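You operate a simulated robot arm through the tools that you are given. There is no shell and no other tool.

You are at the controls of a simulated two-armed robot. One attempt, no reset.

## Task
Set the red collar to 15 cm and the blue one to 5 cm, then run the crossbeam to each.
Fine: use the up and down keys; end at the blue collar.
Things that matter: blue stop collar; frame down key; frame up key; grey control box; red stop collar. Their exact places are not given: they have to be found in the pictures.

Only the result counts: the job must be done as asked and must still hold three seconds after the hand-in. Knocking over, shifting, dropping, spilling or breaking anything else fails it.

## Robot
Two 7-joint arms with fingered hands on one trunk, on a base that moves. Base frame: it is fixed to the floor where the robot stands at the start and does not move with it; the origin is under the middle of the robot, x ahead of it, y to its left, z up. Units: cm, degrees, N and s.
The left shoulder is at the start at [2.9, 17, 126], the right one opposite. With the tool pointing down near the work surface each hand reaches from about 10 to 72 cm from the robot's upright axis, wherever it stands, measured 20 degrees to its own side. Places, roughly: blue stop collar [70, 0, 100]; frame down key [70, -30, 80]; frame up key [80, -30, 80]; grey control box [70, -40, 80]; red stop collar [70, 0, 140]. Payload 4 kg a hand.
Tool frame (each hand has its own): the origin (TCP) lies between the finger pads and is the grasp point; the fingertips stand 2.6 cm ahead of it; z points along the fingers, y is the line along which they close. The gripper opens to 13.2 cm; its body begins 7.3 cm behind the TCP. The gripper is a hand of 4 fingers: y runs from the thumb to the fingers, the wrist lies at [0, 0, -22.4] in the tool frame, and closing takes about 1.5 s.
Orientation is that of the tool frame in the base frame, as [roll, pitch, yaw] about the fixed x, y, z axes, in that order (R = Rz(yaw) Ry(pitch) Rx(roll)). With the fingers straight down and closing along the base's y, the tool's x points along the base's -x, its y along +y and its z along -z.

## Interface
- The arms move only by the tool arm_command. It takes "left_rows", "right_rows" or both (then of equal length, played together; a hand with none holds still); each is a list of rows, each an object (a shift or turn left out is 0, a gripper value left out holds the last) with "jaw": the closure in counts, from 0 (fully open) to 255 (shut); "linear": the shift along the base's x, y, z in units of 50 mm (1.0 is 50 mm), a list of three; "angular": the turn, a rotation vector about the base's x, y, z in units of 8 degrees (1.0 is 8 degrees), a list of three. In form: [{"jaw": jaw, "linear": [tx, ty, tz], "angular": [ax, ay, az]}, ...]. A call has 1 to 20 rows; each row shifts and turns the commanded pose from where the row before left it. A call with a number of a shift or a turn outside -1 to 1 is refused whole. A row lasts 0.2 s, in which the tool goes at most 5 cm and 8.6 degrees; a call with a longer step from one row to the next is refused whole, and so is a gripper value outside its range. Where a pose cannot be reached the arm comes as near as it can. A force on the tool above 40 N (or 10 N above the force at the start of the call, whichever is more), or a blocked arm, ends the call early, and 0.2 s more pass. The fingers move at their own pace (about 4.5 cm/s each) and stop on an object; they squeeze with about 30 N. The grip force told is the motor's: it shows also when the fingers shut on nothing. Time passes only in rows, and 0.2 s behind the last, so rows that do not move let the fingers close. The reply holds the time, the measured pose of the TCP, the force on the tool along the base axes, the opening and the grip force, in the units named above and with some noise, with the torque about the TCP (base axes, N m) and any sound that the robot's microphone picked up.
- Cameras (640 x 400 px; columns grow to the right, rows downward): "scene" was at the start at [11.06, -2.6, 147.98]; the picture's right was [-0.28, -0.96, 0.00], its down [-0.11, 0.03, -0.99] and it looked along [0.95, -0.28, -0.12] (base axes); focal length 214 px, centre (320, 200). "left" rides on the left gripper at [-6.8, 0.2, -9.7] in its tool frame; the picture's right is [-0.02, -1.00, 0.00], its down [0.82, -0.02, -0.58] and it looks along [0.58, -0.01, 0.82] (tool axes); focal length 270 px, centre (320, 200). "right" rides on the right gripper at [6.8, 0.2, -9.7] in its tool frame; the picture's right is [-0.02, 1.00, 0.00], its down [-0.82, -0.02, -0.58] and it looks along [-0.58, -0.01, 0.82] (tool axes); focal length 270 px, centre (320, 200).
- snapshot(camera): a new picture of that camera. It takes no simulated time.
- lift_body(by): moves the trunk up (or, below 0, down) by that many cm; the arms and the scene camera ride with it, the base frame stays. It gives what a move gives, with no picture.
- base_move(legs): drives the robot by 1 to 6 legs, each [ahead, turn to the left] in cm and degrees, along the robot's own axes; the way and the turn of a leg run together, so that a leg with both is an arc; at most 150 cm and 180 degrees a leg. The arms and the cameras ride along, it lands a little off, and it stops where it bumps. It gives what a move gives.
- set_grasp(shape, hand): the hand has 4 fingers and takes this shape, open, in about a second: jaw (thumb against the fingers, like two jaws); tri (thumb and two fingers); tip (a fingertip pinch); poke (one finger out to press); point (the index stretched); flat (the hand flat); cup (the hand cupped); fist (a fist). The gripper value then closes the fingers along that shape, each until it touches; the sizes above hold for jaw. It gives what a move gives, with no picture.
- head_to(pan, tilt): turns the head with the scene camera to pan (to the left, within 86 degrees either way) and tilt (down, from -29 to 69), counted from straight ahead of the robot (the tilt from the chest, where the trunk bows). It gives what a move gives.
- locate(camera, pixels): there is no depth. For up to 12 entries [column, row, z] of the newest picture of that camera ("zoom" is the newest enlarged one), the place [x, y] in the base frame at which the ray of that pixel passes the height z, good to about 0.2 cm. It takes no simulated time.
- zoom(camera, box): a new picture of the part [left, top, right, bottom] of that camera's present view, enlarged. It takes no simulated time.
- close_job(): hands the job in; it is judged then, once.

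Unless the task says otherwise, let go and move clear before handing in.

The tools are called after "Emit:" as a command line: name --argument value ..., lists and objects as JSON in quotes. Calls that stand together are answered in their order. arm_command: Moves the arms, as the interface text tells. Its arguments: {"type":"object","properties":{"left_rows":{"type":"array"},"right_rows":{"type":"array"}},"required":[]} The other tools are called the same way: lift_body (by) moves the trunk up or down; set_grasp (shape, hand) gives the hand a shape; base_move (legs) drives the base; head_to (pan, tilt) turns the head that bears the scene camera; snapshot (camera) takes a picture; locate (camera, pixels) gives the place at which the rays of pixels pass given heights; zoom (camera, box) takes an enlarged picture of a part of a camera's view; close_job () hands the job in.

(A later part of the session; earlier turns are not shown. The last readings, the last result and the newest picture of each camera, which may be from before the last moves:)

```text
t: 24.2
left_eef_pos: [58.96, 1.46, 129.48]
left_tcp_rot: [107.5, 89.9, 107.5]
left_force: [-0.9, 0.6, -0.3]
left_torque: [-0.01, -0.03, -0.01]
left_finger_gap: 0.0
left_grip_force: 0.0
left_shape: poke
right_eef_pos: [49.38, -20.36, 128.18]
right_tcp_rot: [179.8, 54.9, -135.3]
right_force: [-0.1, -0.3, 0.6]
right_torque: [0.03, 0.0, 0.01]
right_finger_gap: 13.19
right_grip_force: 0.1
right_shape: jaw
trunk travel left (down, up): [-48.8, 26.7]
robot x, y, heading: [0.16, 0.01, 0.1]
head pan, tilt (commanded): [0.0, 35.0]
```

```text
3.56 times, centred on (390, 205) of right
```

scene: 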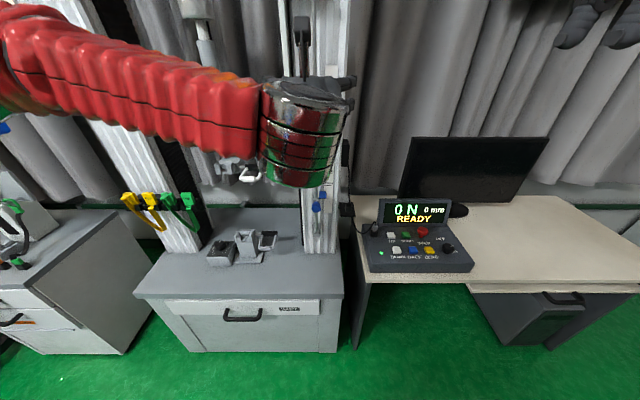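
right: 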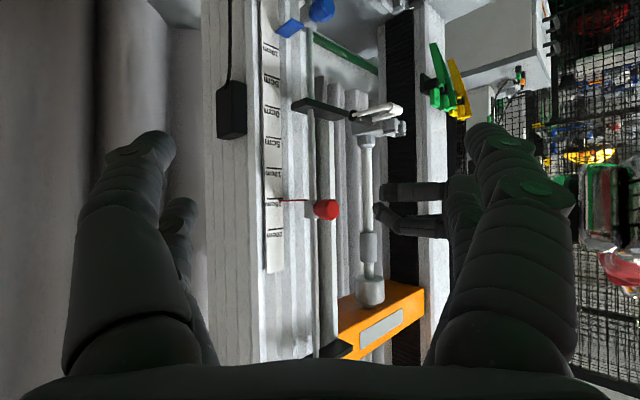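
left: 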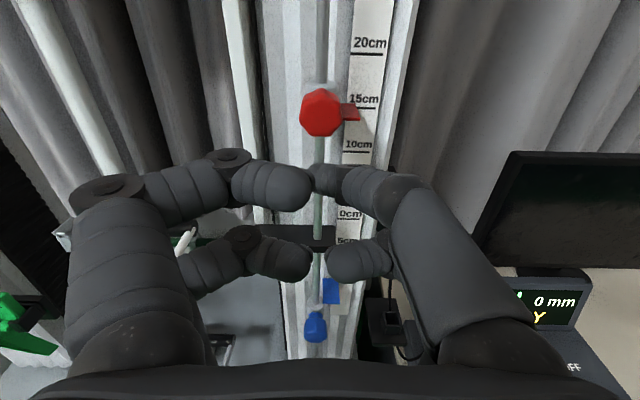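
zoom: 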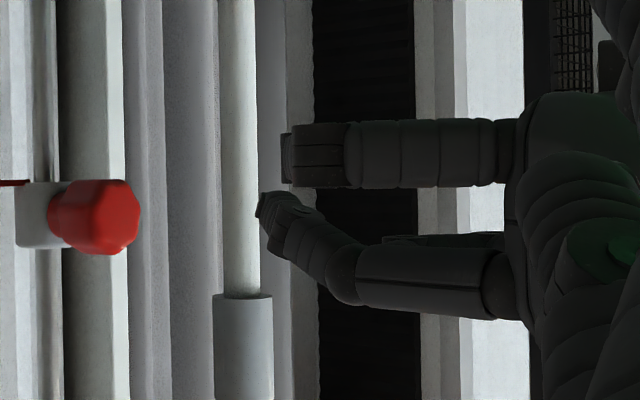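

The poke tip barely leads the other curled fingers. I'll look at the "point" shape, which should give one straight finger.

Emit:
set_grasp --hand "left" --shape "point"

Emit:
snapshot --camera "left"

Emit:
zoom --camera "right" --box '[300, 150, 480, 260]'

```text
t: 25.1
left_eef_pos: [59.04, 1.34, 129.59]
left_tcp_rot: [104.8, 89.9, 104.7]
left_force: [0.1, -0.3, 0.4]
left_torque: [-0.05, 0.01, 0.0]
left_finger_gap: 0.0
left_grip_force: 0.0
left_shape: point
right_eef_pos: [49.33, -20.45, 128.19]
right_tcp_rot: [180.0, 55.0, -135.3]
right_force: [0.7, -0.1, 0.6]
right_torque: [0.02, -0.01, 0.01]
right_finger_gap: 13.19
right_grip_force: 0.1
right_shape: jaw
trunk travel left (down, up): [-48.8, 26.7]
robot x, y, heading: [0.03, 0.11, 0.2]
head pan, tilt (commanded): [0.0, 35.0]
```

```text
taken
```

left: 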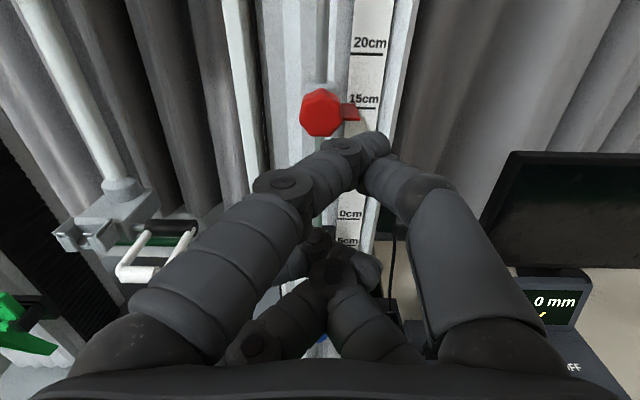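

```text
3.56 times, centred on (390, 205) of right
```

zoom: 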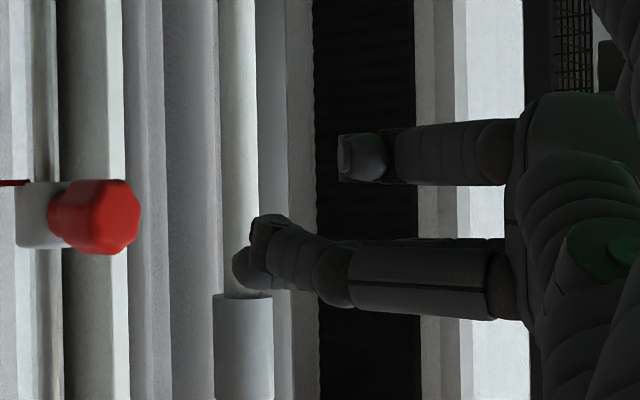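

The point shape isn't straight either, so I'll use the closed jaw: its lower finger pair forms a bar I can push down on the red knob with. I'll return to jaw, raise, and close.

Emit:
set_grasp --hand "left" --shape "jaw"

Emit:
arm_command --left_rows '[{"linear": [0, 0, 0.3], "jaw": 255}, {"linear": [0, 0, 0.3], "jaw": 255}, {"linear": [0, 0, 0.3], "jaw": 255}, {"linear": [0, 0, 0.3], "jaw": 255}, {"linear": [0, 0, 0.2], "jaw": 255}, {"jaw": 255}, {"jaw": 255}, {"jaw": 255}, {"jaw": 255}]'

Emit:
snapshot --camera "left"

Emit:
snapshot --camera "right"

```text
t: 26.0
left_eef_pos: [59.1, 1.38, 129.56]
left_tcp_rot: [105.5, 90.0, 105.5]
left_force: [1.0, 0.3, 0.3]
left_torque: [0.0, 0.01, 0.01]
left_finger_gap: 13.17
left_grip_force: 0.0
left_shape: jaw
right_eef_pos: [49.24, -20.25, 128.15]
right_tcp_rot: [-180.0, 55.0, -135.2]
right_force: [-0.4, 0.5, 0.6]
right_torque: [-0.01, -0.01, 0.02]
right_finger_gap: 13.18
right_grip_force: 0.1
right_shape: jaw
trunk travel left (down, up): [-48.8, 26.7]
robot x, y, heading: [-0.31, 0.23, 0.0]
head pan, tilt (commanded): [0.0, 35.0]
```

```text
t: 28.0
left_eef_pos: [58.96, 1.36, 136.68]
left_tcp_rot: [119.9, 90.0, 120.0]
left_force: [-0.6, -0.4, -0.4]
left_torque: [-0.01, -0.01, -0.01]
left_finger_gap: 0.0
left_grip_force: 30.3
left_shape: jaw
right_eef_pos: [49.46, -20.3, 128.22]
right_tcp_rot: [179.9, 55.0, -135.2]
right_force: [0.0, 0.7, -0.4]
right_torque: [0.0, -0.01, 0.0]
right_finger_gap: 13.2
right_grip_force: 0.1
right_shape: jaw
trunk travel left (down, up): [-48.8, 26.7]
robot x, y, heading: [-0.24, -0.43, 0.1]
head pan, tilt (commanded): [0.0, 35.0]
```

```text
taken
```

left: 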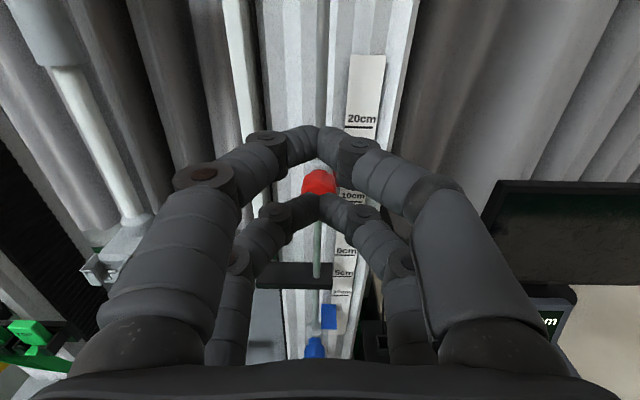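

```text
taken
```

right: 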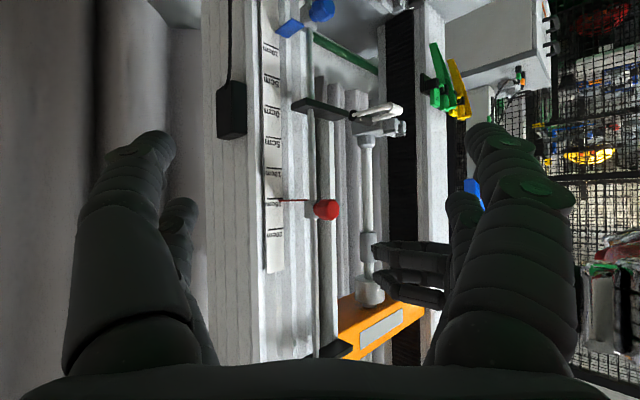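

The closed lower finger pair's underside is about 2 cm above the red knob's top. I'll move forward over the knob and descend to near contact.

Emit:
arm_command --left_rows '[{"linear": [0.45, 0, 0]}, {"linear": [0.45, 0, 0]}, {"linear": [0.45, 0, 0]}, {"linear": [0.45, 0, 0]}, {"linear": [0, 0, -0.15]}, {"linear": [0, 0, -0.15]}, {"linear": [0, 0, -0.06]}, {"linear": [0, 0, 0]}]'

Emit:
zoom --camera "right" --box '[250, 160, 370, 260]'

```text
t: 29.8
left_eef_pos: [68.05, 1.25, 134.68]
left_tcp_rot: [114.1, 89.9, 114.0]
left_force: [0.5, -0.6, 1.0]
left_torque: [0.01, -0.01, -0.03]
left_finger_gap: 0.02
left_grip_force: 29.6
left_shape: jaw
right_eef_pos: [49.39, -20.31, 128.13]
right_tcp_rot: [179.8, 55.1, -135.3]
right_force: [-0.2, 0.4, -0.2]
right_torque: [-0.01, 0.0, -0.03]
right_finger_gap: 13.2
right_grip_force: 0.1
right_shape: jaw
trunk travel left (down, up): [-48.8, 26.7]
robot x, y, heading: [0.3, 0.02, 0.1]
head pan, tilt (commanded): [0.0, 35.0]
```

```text
4.00 times, centred on (310, 210) of right
```

zoom: 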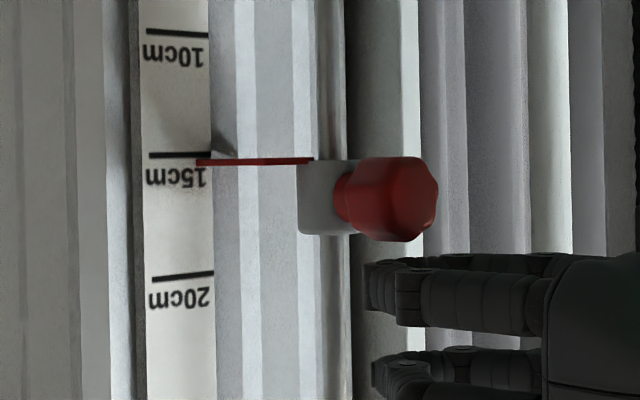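

There is still about 0.75 cm between the finger bar (row 260) and the knob top (row 240). I'll descend 0.8 cm and re-read.

Emit:
arm_command --left_rows '[{"linear": [0, 0, -0.08]}, {"linear": [0, 0, -0.08]}, {"linear": [0, 0, 0]}]'

Emit:
zoom --camera "right" --box '[265, 180, 345, 240]'

```text
t: 30.6
left_eef_pos: [68.07, 1.28, 133.97]
left_tcp_rot: [-76.2, 90.0, -76.1]
left_force: [0.4, -0.4, 0.5]
left_torque: [-0.01, 0.02, -0.02]
left_finger_gap: 0.03
left_grip_force: 29.3
left_shape: jaw
right_eef_pos: [49.44, -20.31, 128.23]
right_tcp_rot: [180.0, 55.1, -135.3]
right_force: [0.4, 0.4, -0.3]
right_torque: [0.01, 0.02, 0.02]
right_finger_gap: 13.18
right_grip_force: 0.0
right_shape: jaw
trunk travel left (down, up): [-48.8, 26.7]
robot x, y, heading: [-0.14, -0.03, -0.2]
head pan, tilt (commanded): [0.0, 35.0]
```

```text
6.67 times, centred on (305, 210) of right
```

zoom: 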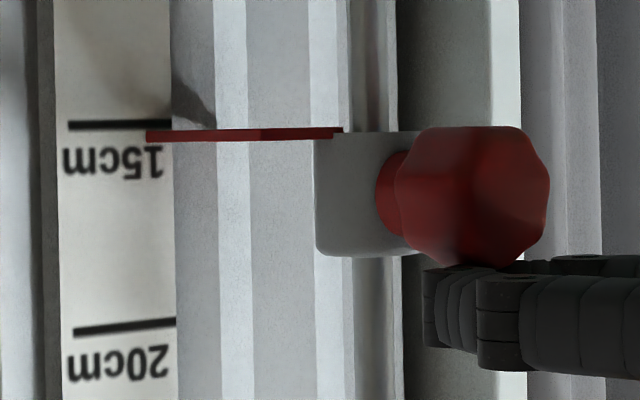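

The bar is just about at the knob top and the flag is about 0.25 cm high (rows 136 vs 125). I'll press down in small steps.

Emit:
arm_command --left_rows '[{"linear": [0, 0, -0.03]}, {"linear": [0, 0, -0.03]}, {"linear": [0, 0, 0]}]'

Emit:
zoom --camera "right" --box '[265, 180, 345, 240]'

```text
t: 31.4
left_eef_pos: [68.06, 1.24, 133.62]
left_tcp_rot: [88.7, 89.9, 88.7]
left_force: [0.9, -0.7, 2.4]
left_torque: [-0.02, -0.1, -0.02]
left_finger_gap: 0.01
left_grip_force: 29.4
left_shape: jaw
right_eef_pos: [49.41, -20.33, 128.15]
right_tcp_rot: [179.9, 55.0, -135.3]
right_force: [-0.2, 0.0, 0.5]
right_torque: [-0.01, 0.02, 0.04]
right_finger_gap: 13.18
right_grip_force: 0.1
right_shape: jaw
trunk travel left (down, up): [-48.8, 26.7]
robot x, y, heading: [0.01, 0.07, 0.1]
head pan, tilt (commanded): [0.0, 35.0]
```

```text
6.67 times, centred on (305, 210) of right
```

zoom: 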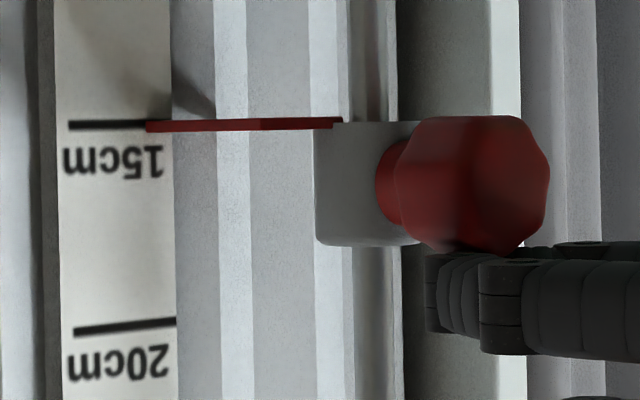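

The flag is now on the 15 cm line with only 2.4 N of push. I'll lift off and retreat, then re-check the reading.

Emit:
arm_command --left_rows '[{"linear": [0, 0, 0.1]}, {"linear": [0, 0, 0.3]}, {"linear": [-0.6, 0, 0]}, {"linear": [-0.6, 0, 0]}, {"linear": [-0.6, 0, 0]}]'

Emit:
zoom --camera "right" --box '[265, 180, 325, 220]'

```text
t: 32.6
left_eef_pos: [58.94, 1.26, 135.6]
left_tcp_rot: [84.6, 89.8, 84.6]
left_force: [0.3, 0.2, -0.3]
left_torque: [0.02, 0.03, 0.02]
left_finger_gap: 0.01
left_grip_force: 29.6
left_shape: jaw
right_eef_pos: [49.42, -20.38, 128.18]
right_tcp_rot: [179.9, 55.1, -135.3]
right_force: [-0.1, 0.6, 0.3]
right_torque: [0.01, -0.01, 0.01]
right_finger_gap: 13.2
right_grip_force: 0.0
right_shape: jaw
trunk travel left (down, up): [-48.8, 26.7]
robot x, y, heading: [0.14, -0.32, -0.3]
head pan, tilt (commanded): [0.0, 35.0]
```

```text
10.00 times, centred on (295, 200) of right
```

zoom: 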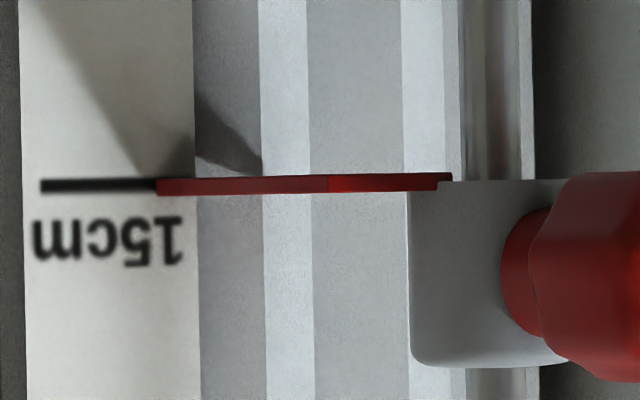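

The red flag is exactly on the 15 cm line. Next is the blue collar: I'll lower the trunk 20 cm, which puts the right-hand camera level with the blue 5 cm line (z≈108).

Emit:
lift_body --by -20

Emit:
snapshot --camera "right"

Emit:
snapshot --camera "left"

```text
t: 34.8
left_eef_pos: [59.03, 1.34, 115.71]
left_tcp_rot: [70.2, 89.9, 70.2]
left_force: [-0.3, 0.2, 0.6]
left_torque: [-0.03, -0.01, 0.02]
left_finger_gap: 0.0
left_grip_force: 30.0
left_shape: jaw
right_eef_pos: [49.31, -20.19, 108.21]
right_tcp_rot: [179.9, 55.1, -135.4]
right_force: [0.2, -0.5, 0.2]
right_torque: [-0.01, 0.0, 0.02]
right_finger_gap: 13.19
right_grip_force: 0.0
right_shape: jaw
trunk travel left (down, up): [-28.8, 46.7]
robot x, y, heading: [-0.57, 0.13, -0.2]
head pan, tilt (commanded): [0.0, 35.0]
```

```text
taken
```

right: 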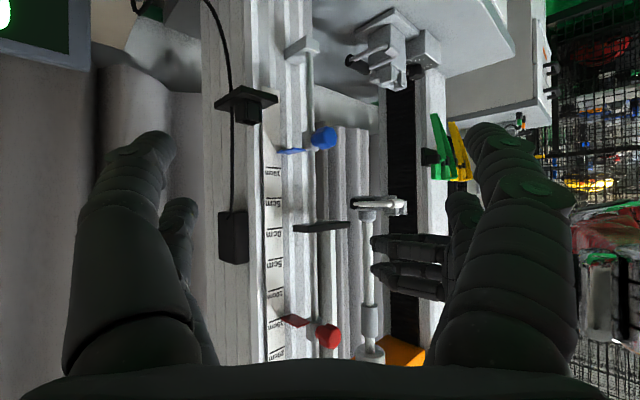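

```text
taken
```

left: 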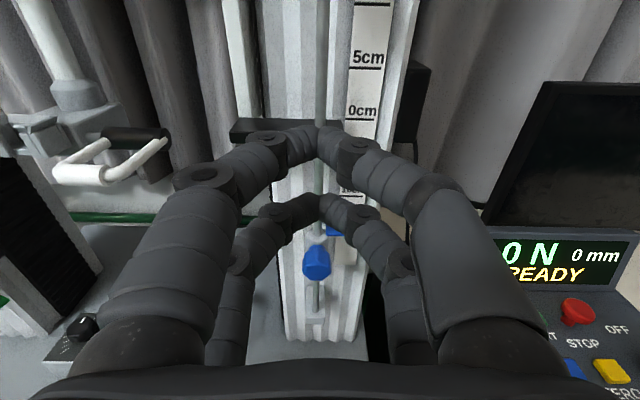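

Emit:
zoom --camera "right" --box '[250, 110, 370, 240]'

```text
3.08 times, centred on (310, 175) of right
```

zoom: 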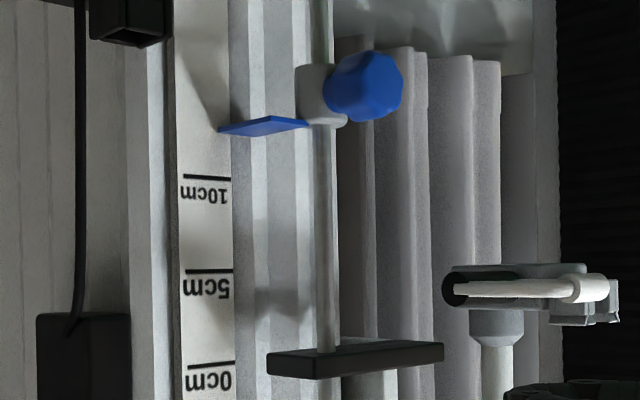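

Blue flag reads about 12.7 cm, its knob centre is at z≈98.9. I'll lower the closed left hand to z≈93, go forward under the blue knob, and look.

Emit:
arm_command --left_rows '[{"linear": [0, 0, -0.75]}, {"linear": [0, 0, -0.75]}, {"linear": [0, 0, -0.75]}, {"linear": [0, 0, -0.75]}, {"linear": [0, 0, -0.75]}, {"linear": [0, 0, -0.75]}, {"linear": [0, 0, 0]}, {"linear": [0, 0, 0]}]'

Emit:
snapshot --camera "right"

Emit:
snapshot --camera "left"

```text
t: 36.6
left_eef_pos: [59.21, 1.43, 93.25]
left_tcp_rot: [134.8, 89.9, 135.0]
left_force: [0.0, 0.4, -0.2]
left_torque: [0.0, -0.02, 0.01]
left_finger_gap: 0.0
left_grip_force: 30.0
left_shape: jaw
right_eef_pos: [49.27, -20.19, 108.27]
right_tcp_rot: [-180.0, 55.0, -135.3]
right_force: [0.6, -0.2, 0.3]
right_torque: [-0.01, -0.01, -0.01]
right_finger_gap: 13.21
right_grip_force: 0.0
right_shape: jaw
trunk travel left (down, up): [-28.8, 46.7]
robot x, y, heading: [-0.11, 0.01, 0.1]
head pan, tilt (commanded): [0.0, 35.0]
```

```text
taken
```

right: 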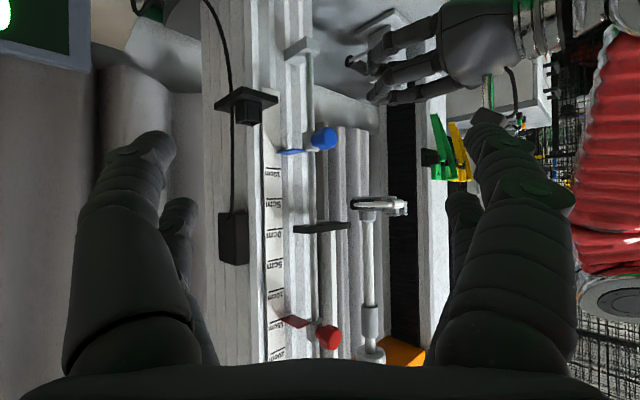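

```text
taken
```

left: 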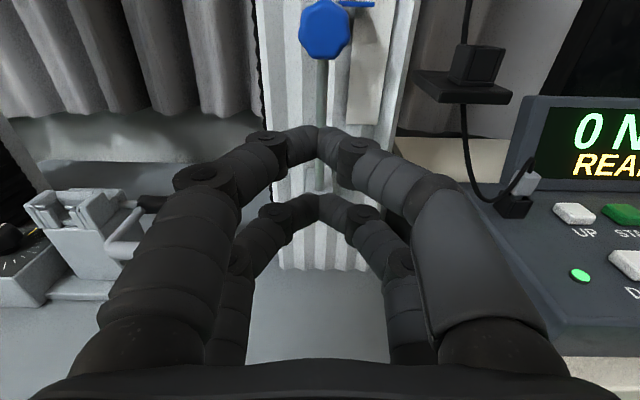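

The upper finger pair sits about 1 cm below the blue knob's underside. I'll move forward under it.

Emit:
arm_command --left_rows '[{"linear": [0.45, 0, 0]}, {"linear": [0.45, 0, 0]}, {"linear": [0.45, 0, 0]}, {"linear": [0.41, -0.02, 0]}, {"linear": [0, 0, 0]}]'

Emit:
zoom --camera "right" --box '[250, 80, 390, 210]'

Emit:
snapshot --camera "left"

```text
t: 37.8
left_eef_pos: [67.9, 1.19, 93.25]
left_tcp_rot: [130.8, 89.8, 130.8]
left_force: [0.4, 1.0, -0.9]
left_torque: [0.01, -0.01, 0.01]
left_finger_gap: 0.01
left_grip_force: 30.5
left_shape: jaw
right_eef_pos: [49.3, -20.24, 108.1]
right_tcp_rot: [179.8, 54.9, -135.2]
right_force: [-0.6, -0.1, 0.1]
right_torque: [0.0, 0.01, 0.0]
right_finger_gap: 13.19
right_grip_force: 0.0
right_shape: jaw
trunk travel left (down, up): [-28.8, 46.7]
robot x, y, heading: [-0.38, 0.11, 0.2]
head pan, tilt (commanded): [0.0, 35.0]
```

```text
3.08 times, centred on (320, 145) of right
```

zoom: 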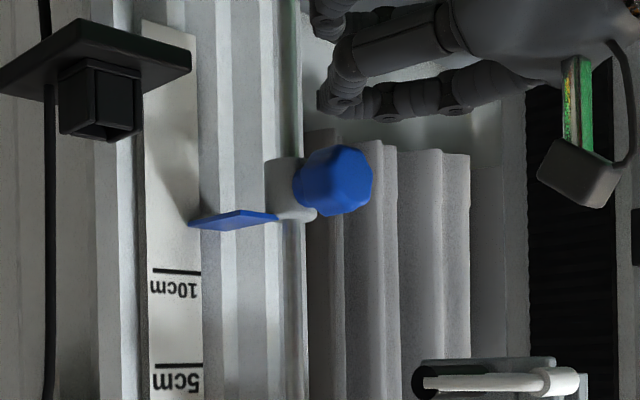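

```text
taken
```

left: 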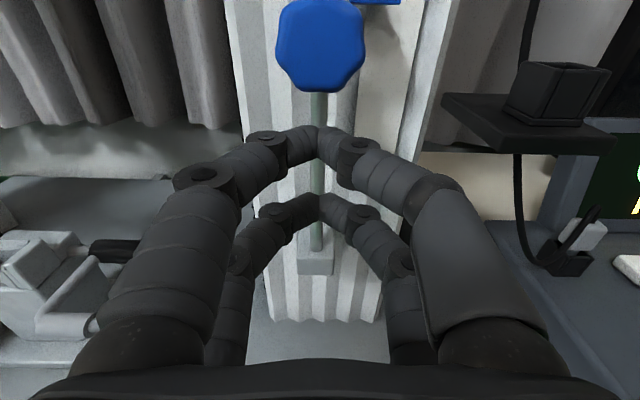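

The finger bar is about 1.2 cm under the blue knob. I'll raise slowly by 3 cm and see whether the collar slides up.

Emit:
arm_command --left_rows '[{"linear": [0, 0.03, 0.1]}, {"linear": [0, 0, 0.1]}, {"linear": [0, 0, 0.1]}, {"linear": [0, 0, 0.1]}, {"linear": [0, 0, 0.1]}, {"linear": [0, 0, 0.1]}]'

Emit:
zoom --camera "right" --box '[250, 80, 390, 210]'

```text
t: 39.2
left_eef_pos: [67.9, 1.46, 96.14]
left_tcp_rot: [151.9, 90.0, 152.1]
left_force: [-0.5, 1.5, -4.9]
left_torque: [-0.05, 0.07, -0.03]
left_finger_gap: 0.0
left_grip_force: 30.1
left_shape: jaw
right_eef_pos: [49.33, -20.26, 108.14]
right_tcp_rot: [179.8, 55.0, -135.4]
right_force: [-0.2, 0.3, -0.2]
right_torque: [-0.04, -0.02, 0.01]
right_finger_gap: 13.17
right_grip_force: 0.0
right_shape: jaw
trunk travel left (down, up): [-28.8, 46.7]
robot x, y, heading: [-0.24, -0.33, 0.1]
head pan, tilt (commanded): [0.0, 35.0]
```

```text
3.08 times, centred on (320, 145) of right
```

zoom: 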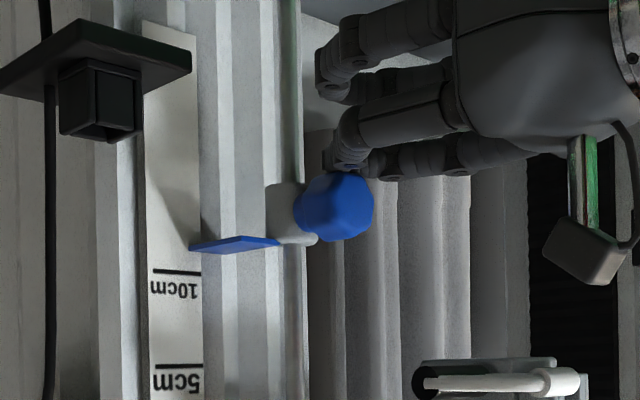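

The blue collar slid up about 1.4 cm with roughly 5 N, no turning needed. I'll continue up 5.4 cm and re-read.

Emit:
arm_command --left_rows '[{"linear": [0, 0, 0.12]}, {"linear": [0, 0, 0.12]}, {"linear": [0, 0, 0.12]}, {"linear": [0, 0, 0.12]}, {"linear": [0, 0, 0.12]}, {"linear": [0, 0, 0.12]}, {"linear": [0, 0, 0.12]}, {"linear": [0, 0, 0.12]}, {"linear": [0, 0, 0.12]}, {"linear": [0, 0, 0]}]'

Emit:
zoom --camera "right" --box '[250, 140, 350, 220]'

```text
t: 41.4
left_eef_pos: [67.93, 1.39, 101.6]
left_tcp_rot: [137.2, 89.9, 137.3]
left_force: [0.6, -0.4, -4.3]
left_torque: [-0.01, 0.09, -0.05]
left_finger_gap: 0.0
left_grip_force: 29.6
left_shape: jaw
right_eef_pos: [49.35, -20.22, 108.21]
right_tcp_rot: [179.8, 55.1, -135.4]
right_force: [0.5, 0.0, 0.2]
right_torque: [0.0, -0.02, 0.01]
right_finger_gap: 13.21
right_grip_force: 0.0
right_shape: jaw
trunk travel left (down, up): [-28.8, 46.7]
robot x, y, heading: [-0.27, 0.14, -0.1]
head pan, tilt (commanded): [0.0, 35.0]
```

```text
5.00 times, centred on (300, 180) of right
```

zoom: 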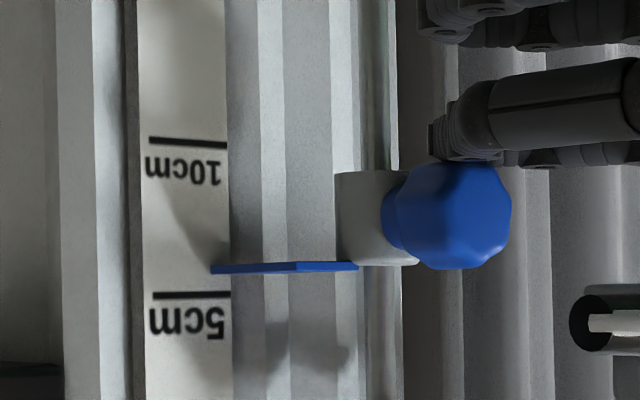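

The flag is about 0.8 cm below the 5 cm line (rows 269 vs 294). I'll raise 0.75 cm and magnify.

Emit:
arm_command --left_rows '[{"linear": [0, 0, 0.05]}, {"linear": [0, 0, 0.05]}, {"linear": [0, 0, 0.05]}, {"linear": [0, 0, 0]}]'

Emit:
zoom --camera "right" --box '[265, 180, 325, 220]'

```text
t: 42.4
left_eef_pos: [67.87, 1.37, 102.24]
left_tcp_rot: [131.9, 90.0, 131.8]
left_force: [0.5, 1.0, -3.7]
left_torque: [0.0, 0.08, -0.03]
left_finger_gap: 0.0
left_grip_force: 29.9
left_shape: jaw
right_eef_pos: [49.37, -20.18, 108.1]
right_tcp_rot: [179.8, 55.0, -135.4]
right_force: [0.4, 0.4, 0.3]
right_torque: [0.04, -0.01, 0.05]
right_finger_gap: 13.18
right_grip_force: 0.0
right_shape: jaw
trunk travel left (down, up): [-28.8, 46.7]
robot x, y, heading: [-0.09, -0.26, 0.1]
head pan, tilt (commanded): [0.0, 35.0]
```

```text
10.00 times, centred on (295, 200) of right
```

zoom: 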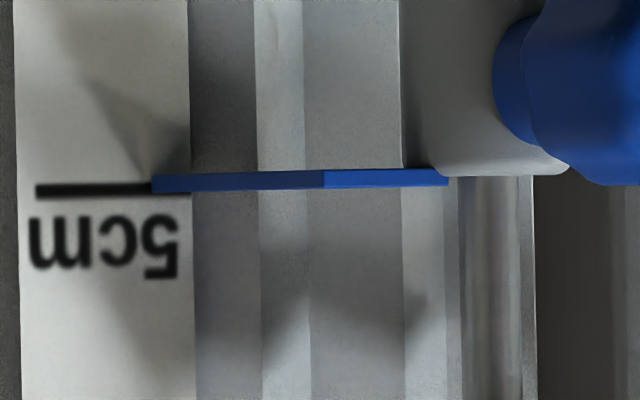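

The flag is within 0.1 cm of the 5 cm line (rows 183 vs 189). One last 0.08 cm nudge, then I'll drop away and retreat.

Emit:
arm_command --left_rows '[{"linear": [0, 0, 0.015]}, {"linear": [0, 0, 0]}, {"linear": [0, 0, 0]}]'

Emit:
zoom --camera "right" --box '[265, 180, 325, 220]'

```text
t: 43.2
left_eef_pos: [67.91, 1.39, 102.41]
left_tcp_rot: [132.8, 90.0, 132.8]
left_force: [0.0, -0.7, -3.1]
left_torque: [-0.03, 0.03, 0.02]
left_finger_gap: 0.0
left_grip_force: 29.9
left_shape: jaw
right_eef_pos: [49.35, -20.3, 108.12]
right_tcp_rot: [179.9, 55.0, -135.4]
right_force: [0.4, -0.5, 0.3]
right_torque: [0.02, 0.03, 0.0]
right_finger_gap: 13.18
right_grip_force: 0.1
right_shape: jaw
trunk travel left (down, up): [-28.8, 46.7]
robot x, y, heading: [-0.0, 0.01, -0.1]
head pan, tilt (commanded): [0.0, 35.0]
```

```text
10.00 times, centred on (295, 200) of right
```

zoom: 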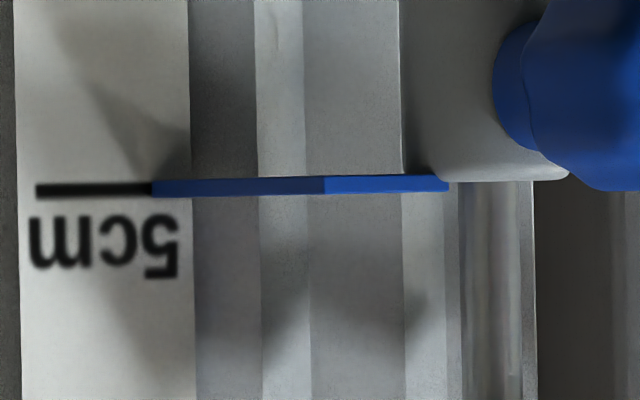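

Now the blue flag is exactly on the 5 cm line (both at row 189). I'll lower the left hand 1.5 cm off the knob, pull back, and re-check.

Emit:
arm_command --left_rows '[{"linear": [0, 0, -0.1]}, {"linear": [0, 0, -0.25]}, {"linear": [-0.6, 0, 0]}, {"linear": [-0.6, 0, 0]}, {"linear": [-0.6, 0, 0]}, {"linear": [-0.6, 0.2, 0]}, {"linear": [-0.6, 0.4, 0]}, {"linear": [-0.2, 0.6, 0.2]}, {"linear": [0, 0.6, 0.4]}]'

Emit:
zoom --camera "right" --box '[265, 180, 325, 220]'

Emit:
snapshot --camera "right"

Emit:
snapshot --camera "scene"

```text
t: 45.2
left_eef_pos: [51.77, 10.33, 103.78]
left_tcp_rot: [-73.5, 90.0, -73.6]
left_force: [-0.2, 0.3, -0.6]
left_torque: [0.02, -0.02, 0.0]
left_finger_gap: 0.0
left_grip_force: 29.8
left_shape: jaw
right_eef_pos: [49.3, -20.1, 108.15]
right_tcp_rot: [179.9, 55.0, -135.3]
right_force: [-1.0, 0.1, -0.2]
right_torque: [-0.01, 0.01, 0.0]
right_finger_gap: 13.19
right_grip_force: 0.1
right_shape: jaw
trunk travel left (down, up): [-28.8, 46.7]
robot x, y, heading: [0.26, -0.21, 0.0]
head pan, tilt (commanded): [0.0, 35.0]
```

```text
10.00 times, centred on (295, 200) of right
```

zoom: 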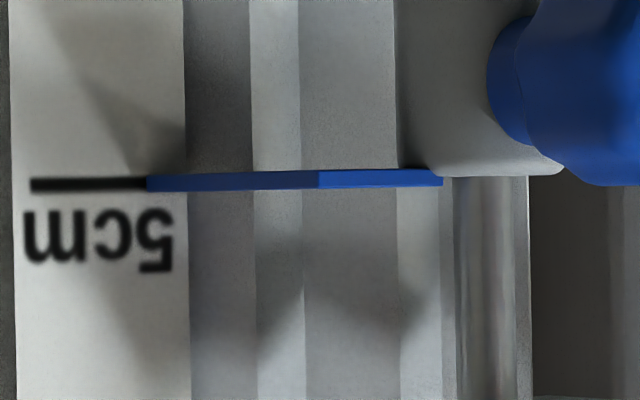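

```text
taken
```

right: 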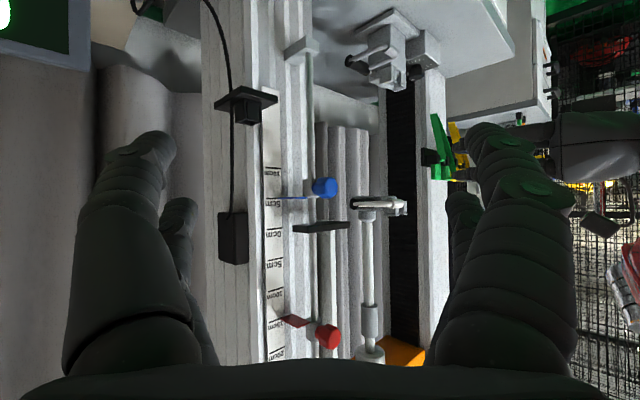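

```text
taken
```

scene: 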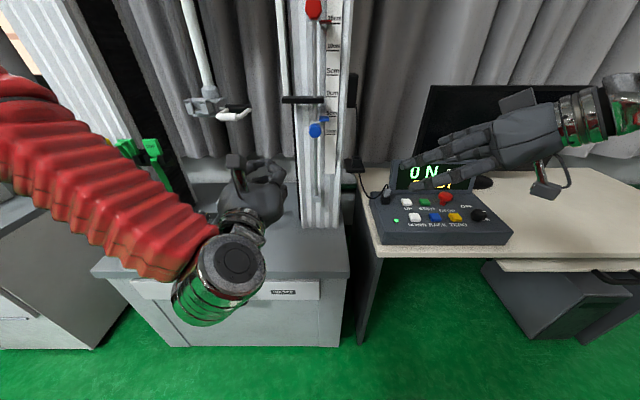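

Both collars are set (blue at 5 cm, row 183 for flag and line). Now the keys: I'll zoom on the control box from this lower viewpoint to triangulate UP and DOWN.

Emit:
zoom --camera "scene" --box '[360, 150, 520, 250]'

Emit:
locate --camera "zoom" --pixels '[[191, 211, 80], [191, 211, 78], [191, 211, 76], [216, 267, 80], [216, 267, 78], [216, 267, 76]]'

```text
4.00 times, centred on (440, 200) of scene
```

zoom: 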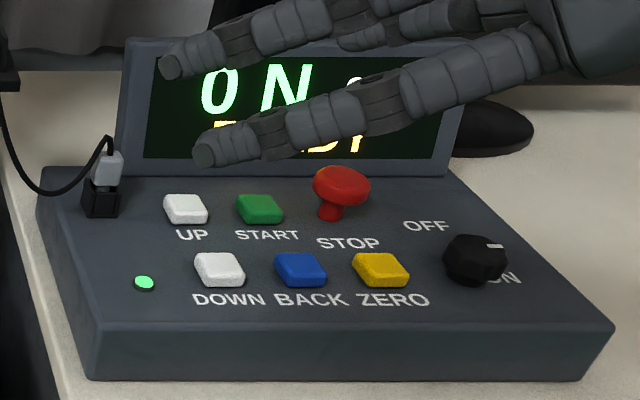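

```text
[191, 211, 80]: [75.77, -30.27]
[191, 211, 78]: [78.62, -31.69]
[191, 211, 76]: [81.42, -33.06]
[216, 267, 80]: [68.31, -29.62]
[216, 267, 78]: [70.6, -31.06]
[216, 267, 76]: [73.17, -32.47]
```

From the two views the key tops are at z≈80: UP about [75.6,-29.9], DOWN about [68.2,-29.6]. I'll shape the right hand to poke and reorient it steeply downward with no yaw, still high and clear.

Emit:
set_grasp --hand "right" --shape "poke"

Emit:
arm_command --right_rows '[{"linear": [0, -0.3, 0], "angular": [0, 0, -1]}, {"linear": [0, -0.3, 0], "angular": [0, 0, -1]}, {"linear": [0, -0.3, 0], "angular": [0, 0, -1]}, {"linear": [0, -0.3, 0], "angular": [0, 0, -1]}, {"linear": [0, -0.3, 0], "angular": [0, 0, -1]}, {"linear": [0, -0.3, 0], "angular": [0, 0, -0.6]}, {"linear": [0.2, 0, -0.1], "angular": [0, 1, 0]}, {"linear": [0.2, 0, -0.1], "angular": [0, 1, 0]}, {"linear": [0.2, 0, -0.1], "angular": [0, 1, 0]}]'

Emit:
snapshot --camera "right"

Emit:
snapshot --camera "scene"

```text
t: 46.1
left_eef_pos: [51.94, 10.29, 103.55]
left_tcp_rot: [125.7, 89.9, 125.8]
left_force: [0.4, -0.5, 0.3]
left_torque: [0.03, -0.03, 0.02]
left_finger_gap: 0.0
left_grip_force: 29.5
left_shape: jaw
right_eef_pos: [49.45, -20.17, 108.34]
right_tcp_rot: [179.9, 55.0, -135.3]
right_force: [-0.1, -0.2, 0.3]
right_torque: [0.02, -0.02, -0.02]
right_finger_gap: 0.0
right_grip_force: 0.1
right_shape: poke
trunk travel left (down, up): [-28.8, 46.7]
robot x, y, heading: [-0.05, -0.01, 0.0]
head pan, tilt (commanded): [0.0, 35.0]
```

```text
t: 48.1
left_eef_pos: [52.03, 10.28, 103.7]
left_tcp_rot: [129.7, 89.8, 129.8]
left_force: [-0.4, 0.4, 0.6]
left_torque: [0.06, 0.01, 0.02]
left_finger_gap: 0.0
left_grip_force: 30.4
left_shape: jaw
right_eef_pos: [52.35, -29.13, 106.67]
right_tcp_rot: [-180.0, 30.9, -180.0]
right_force: [-0.8, 0.1, -0.3]
right_torque: [0.01, 0.01, -0.02]
right_finger_gap: 0.0
right_grip_force: 0.1
right_shape: poke
trunk travel left (down, up): [-28.8, 46.7]
robot x, y, heading: [0.31, -0.22, 0.1]
head pan, tilt (commanded): [0.0, 35.0]
```

```text
taken
```

right: 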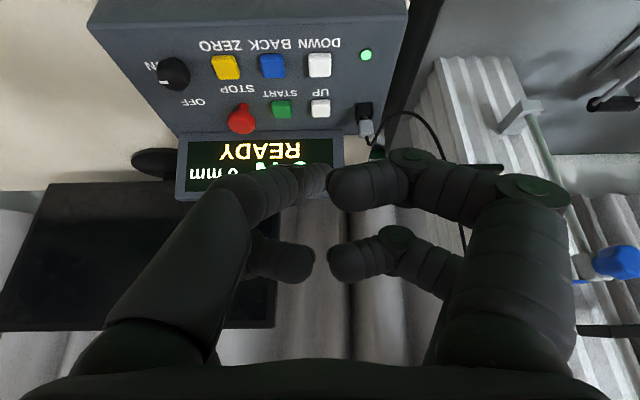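

```text
taken
```

scene: 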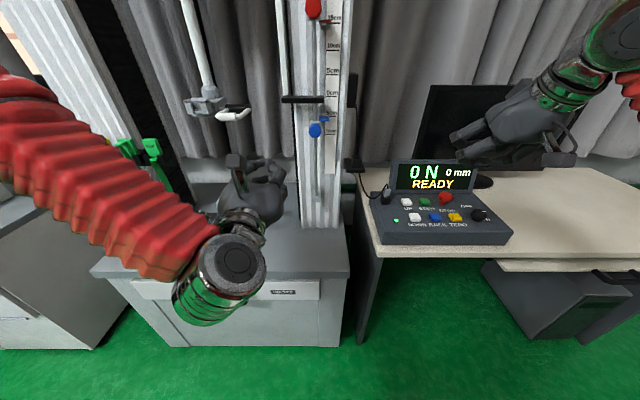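

The right camera sees UP at (320,108) and DOWN at (319,65), and the poke finger leads the others by about 4 cm. I'll locate the keys precisely.

Emit:
zoom --camera "right" --box '[260, 30, 380, 150]'

Emit:
locate --camera "right" --pixels '[[320, 108, 80], [320, 108, 79], [319, 64, 80], [319, 64, 79]]'

Emit:
zoom --camera "scene" --box '[370, 150, 520, 250]'

```text
3.33 times, centred on (320, 90) of right
```

zoom: 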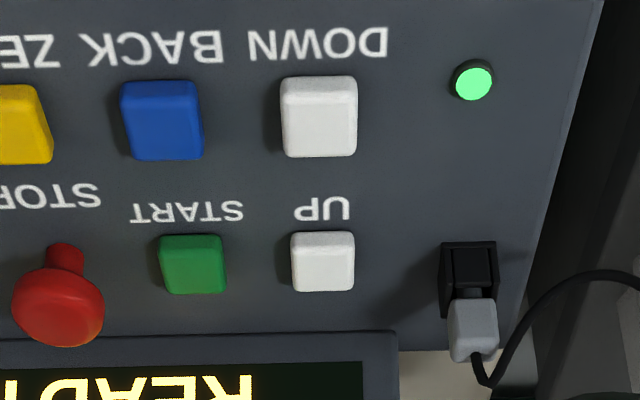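

```text
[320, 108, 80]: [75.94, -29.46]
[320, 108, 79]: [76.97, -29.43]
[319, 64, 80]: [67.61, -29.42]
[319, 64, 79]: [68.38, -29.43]
```

```text
4.00 times, centred on (445, 200) of scene
```

zoom: 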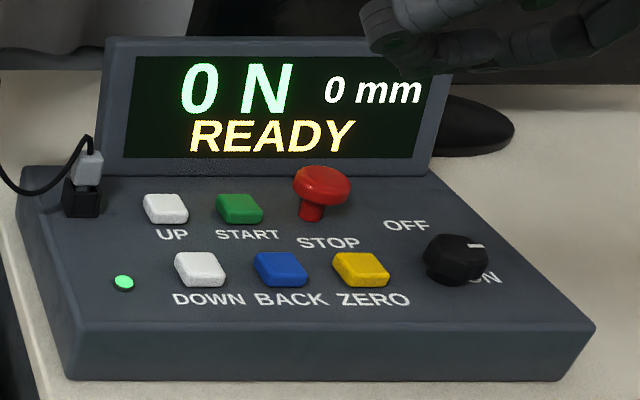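

I'll cross-check the key heights with the scene zoom (UP at (165,207), DOWN at (200,268)).

Emit:
locate --camera "zoom" --pixels '[[165, 207, 81], [165, 207, 80], [165, 207, 79], [200, 267, 81], [200, 267, 80], [200, 267, 79]]'

```text
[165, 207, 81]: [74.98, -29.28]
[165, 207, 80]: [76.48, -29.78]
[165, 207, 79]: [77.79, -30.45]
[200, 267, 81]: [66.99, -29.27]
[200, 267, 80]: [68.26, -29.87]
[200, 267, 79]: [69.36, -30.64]
```

The keys' tops come out at UP [75.4,-29.45,80.6] and DOWN [67.3,-29.45,80.6]. I'll bring the poke finger down diagonally toward a hover above UP and check.

Emit:
arm_command --right_rows '[{"linear": [0.7, -0.01, -0.5]}, {"linear": [0.7, -0.01, -0.5]}, {"linear": [0.7, -0.01, -0.5]}, {"linear": [0.7, -0.01, -0.6]}, {"linear": [0.7, -0.01, -0.6]}, {"linear": [0.7, -0.01, -0.6]}, {"linear": [0.1, 0, -0.5]}, {"linear": [0, 0, 0]}]'

Emit:
snapshot --camera "right"

Emit:
zoom --camera "scene" --box '[360, 110, 560, 250]'

```text
t: 49.9
left_eef_pos: [51.88, 10.4, 103.59]
left_tcp_rot: [122.8, 89.8, 122.9]
left_force: [0.2, -0.5, -0.2]
left_torque: [0.02, -0.01, -0.01]
left_finger_gap: 0.0
left_grip_force: 30.1
left_shape: jaw
right_eef_pos: [73.56, -29.45, 87.68]
right_tcp_rot: [-180.0, 31.0, 179.9]
right_force: [-0.1, -0.4, 0.1]
right_torque: [-0.01, 0.04, 0.01]
right_finger_gap: 0.0
right_grip_force: 0.1
right_shape: poke
trunk travel left (down, up): [-28.8, 46.7]
robot x, y, heading: [-0.07, -0.38, 0.0]
head pan, tilt (commanded): [0.0, 35.0]
```

```text
taken
```

right: 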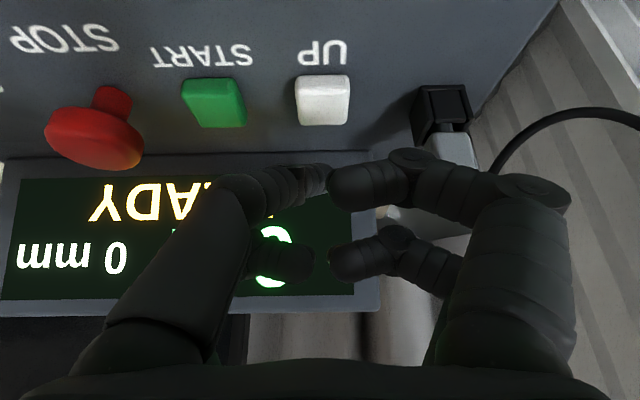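

```text
2.86 times, centred on (460, 180) of scene
```

zoom: 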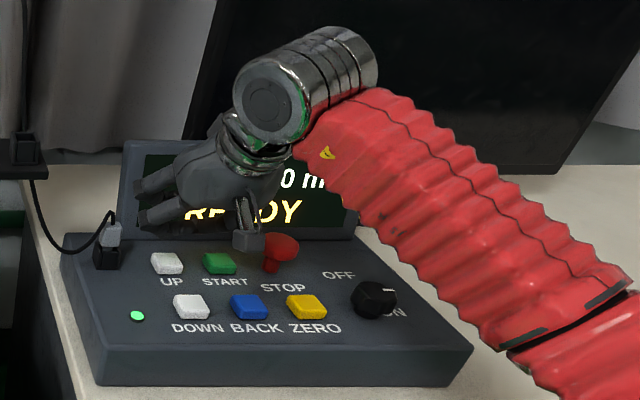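

The poke tip is above the UP key and clear of the display (which starts at x≈82). I'll descend 4.4 cm to just above the key.

Emit:
arm_command --right_rows '[{"linear": [0, 0, -0.3]}, {"linear": [0, 0, -0.3]}, {"linear": [0, 0, -0.28]}, {"linear": [0, 0, 0]}]'

Emit:
snapshot --camera "right"

Emit:
zoom --camera "scene" --box '[360, 150, 500, 240]'

```text
t: 50.9
left_eef_pos: [51.89, 10.48, 103.68]
left_tcp_rot: [93.4, 89.9, 93.4]
left_force: [-0.1, -0.3, -0.7]
left_torque: [0.0, -0.05, -0.01]
left_finger_gap: 0.0
left_grip_force: 30.2
left_shape: jaw
right_eef_pos: [73.74, -29.47, 83.32]
right_tcp_rot: [179.9, 31.1, 179.9]
right_force: [-1.0, -1.6, 5.1]
right_torque: [-0.02, -0.09, -0.02]
right_finger_gap: 0.03
right_grip_force: 0.1
right_shape: poke
trunk travel left (down, up): [-28.8, 46.7]
robot x, y, heading: [0.13, 0.31, 0.2]
head pan, tilt (commanded): [0.0, 35.0]
heard: click
```

```text
taken
```

right: 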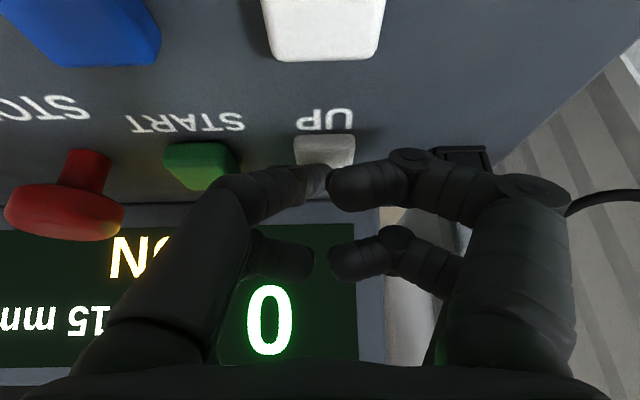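

```text
4.44 times, centred on (430, 195) of scene
```

zoom: 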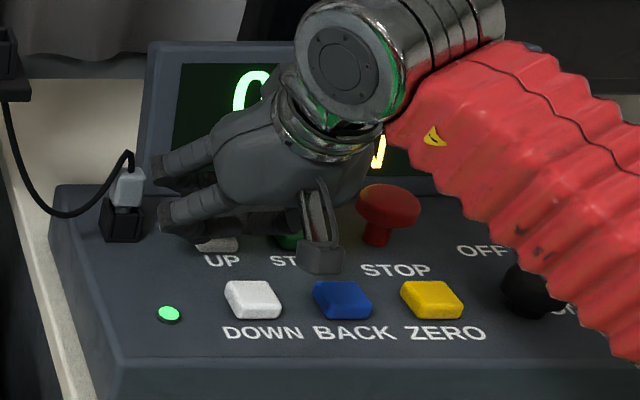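

A click was heard, and the display now shows about 15 mm with a moving status, so UP is pressed and the beam is rising. I'll hold and watch.

Emit:
arm_command --right_rows '[{"linear": [0, 0, 0]}, {"linear": [0, 0, 0]}, {"linear": [0, 0, 0]}]'

Emit:
snapshot --camera "right"

Emit:
snapshot --camera "scene"

```text
t: 51.7
left_eef_pos: [51.81, 10.47, 103.62]
left_tcp_rot: [92.9, 90.0, 93.0]
left_force: [-0.4, 1.4, 0.2]
left_torque: [-0.01, 0.02, -0.03]
left_finger_gap: 0.01
left_grip_force: 29.5
left_shape: jaw
right_eef_pos: [73.78, -29.56, 83.29]
right_tcp_rot: [180.0, 31.1, 179.9]
right_force: [2.4, -1.8, 9.2]
right_torque: [-0.01, -0.17, -0.06]
right_finger_gap: 0.0
right_grip_force: 0.1
right_shape: poke
trunk travel left (down, up): [-28.8, 46.7]
robot x, y, heading: [0.36, 0.48, -0.1]
head pan, tilt (commanded): [0.0, 35.0]
```

```text
taken
```

right: 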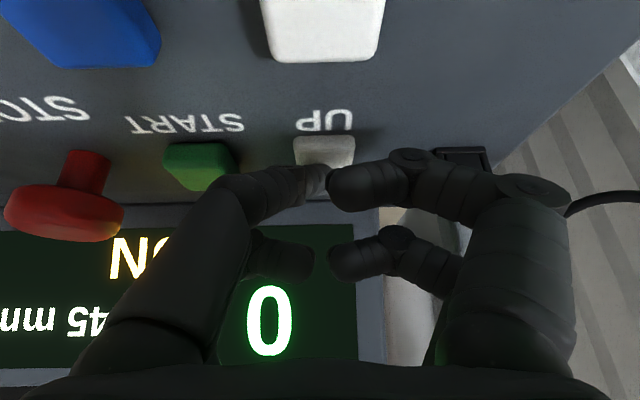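

```text
taken
```

scene: 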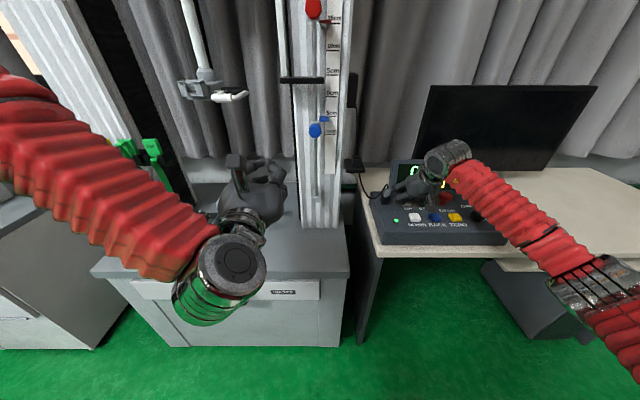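

Display reads 45 mm and climbing at about 37 mm/s. I'll hold the key longer.

Emit:
arm_command --right_rows '[{"linear": [0, 0, 0]}, {"linear": [0, 0, 0]}, {"linear": [0, 0, 0]}, {"linear": [0, 0, 0]}, {"linear": [0, 0, 0]}, {"linear": [0, 0, 0]}, {"linear": [0, 0, 0]}, {"linear": [0, 0, 0]}, {"linear": [0, 0, 0]}]'

Emit:
snapshot --camera "right"

Emit:
snapshot --camera "scene"

```text
t: 53.7
left_eef_pos: [51.76, 10.27, 103.66]
left_tcp_rot: [86.7, 90.0, 86.8]
left_force: [1.0, -0.5, 0.5]
left_torque: [0.01, 0.01, 0.01]
left_finger_gap: 0.0
left_grip_force: 29.9
left_shape: jaw
right_eef_pos: [73.74, -29.42, 83.16]
right_tcp_rot: [180.0, 31.1, 179.9]
right_force: [3.2, -1.5, 10.5]
right_torque: [-0.06, -0.22, -0.01]
right_finger_gap: 0.0
right_grip_force: 0.0
right_shape: poke
trunk travel left (down, up): [-28.8, 46.7]
robot x, y, heading: [-0.15, -0.04, -0.2]
head pan, tilt (commanded): [0.0, 35.0]
```

```text
taken
```

right: 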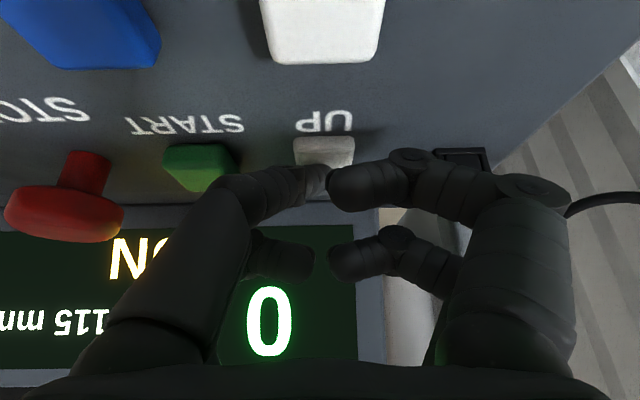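

```text
taken
```

scene: 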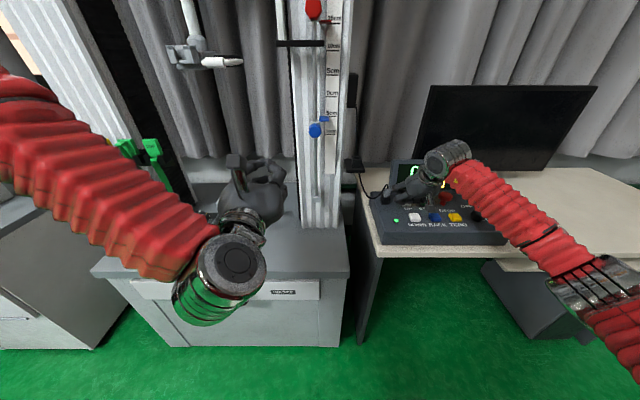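

115 mm now. I'll approach the stop in shorter holds to see how it behaves at the red collar.

Emit:
arm_command --right_rows '[{"linear": [0, 0, 0]}, {"linear": [0, 0, 0]}, {"linear": [0, 0, 0]}]'

Emit:
snapshot --camera "right"

Emit:
zoom --camera "scene" --box '[260, 0, 380, 80]'

```text
t: 54.5
left_eef_pos: [51.84, 10.37, 103.7]
left_tcp_rot: [86.4, 90.0, 86.4]
left_force: [-1.1, -0.2, -0.1]
left_torque: [0.02, 0.0, 0.01]
left_finger_gap: 0.01
left_grip_force: 29.9
left_shape: jaw
right_eef_pos: [73.84, -29.47, 83.28]
right_tcp_rot: [180.0, 31.1, 179.9]
right_force: [2.2, -1.8, 10.8]
right_torque: [-0.04, -0.28, -0.02]
right_finger_gap: 0.02
right_grip_force: 0.0
right_shape: poke
trunk travel left (down, up): [-28.8, 46.7]
robot x, y, heading: [0.21, 0.11, -0.1]
head pan, tilt (commanded): [0.0, 35.0]
```

```text
taken
```

right: 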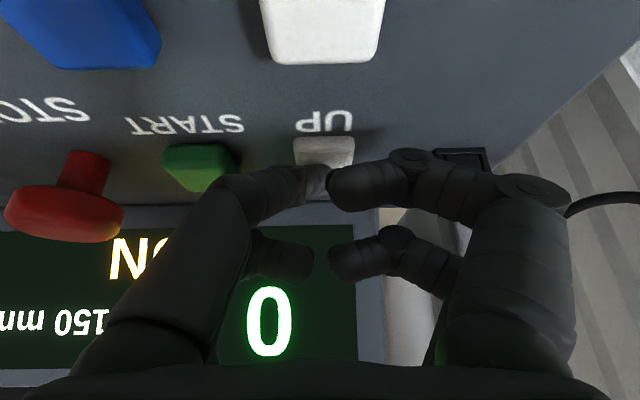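

```text
5.00 times, centred on (320, 40) of scene
```

zoom: 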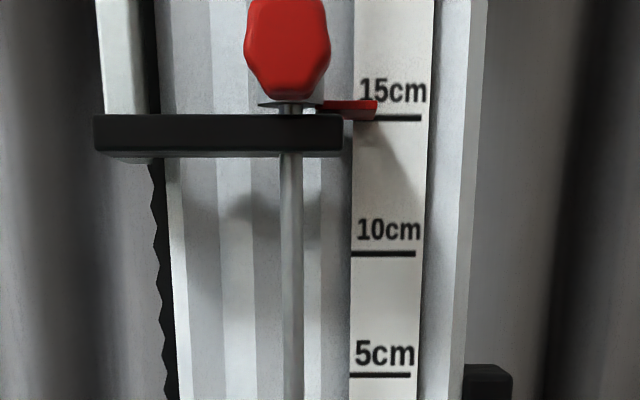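

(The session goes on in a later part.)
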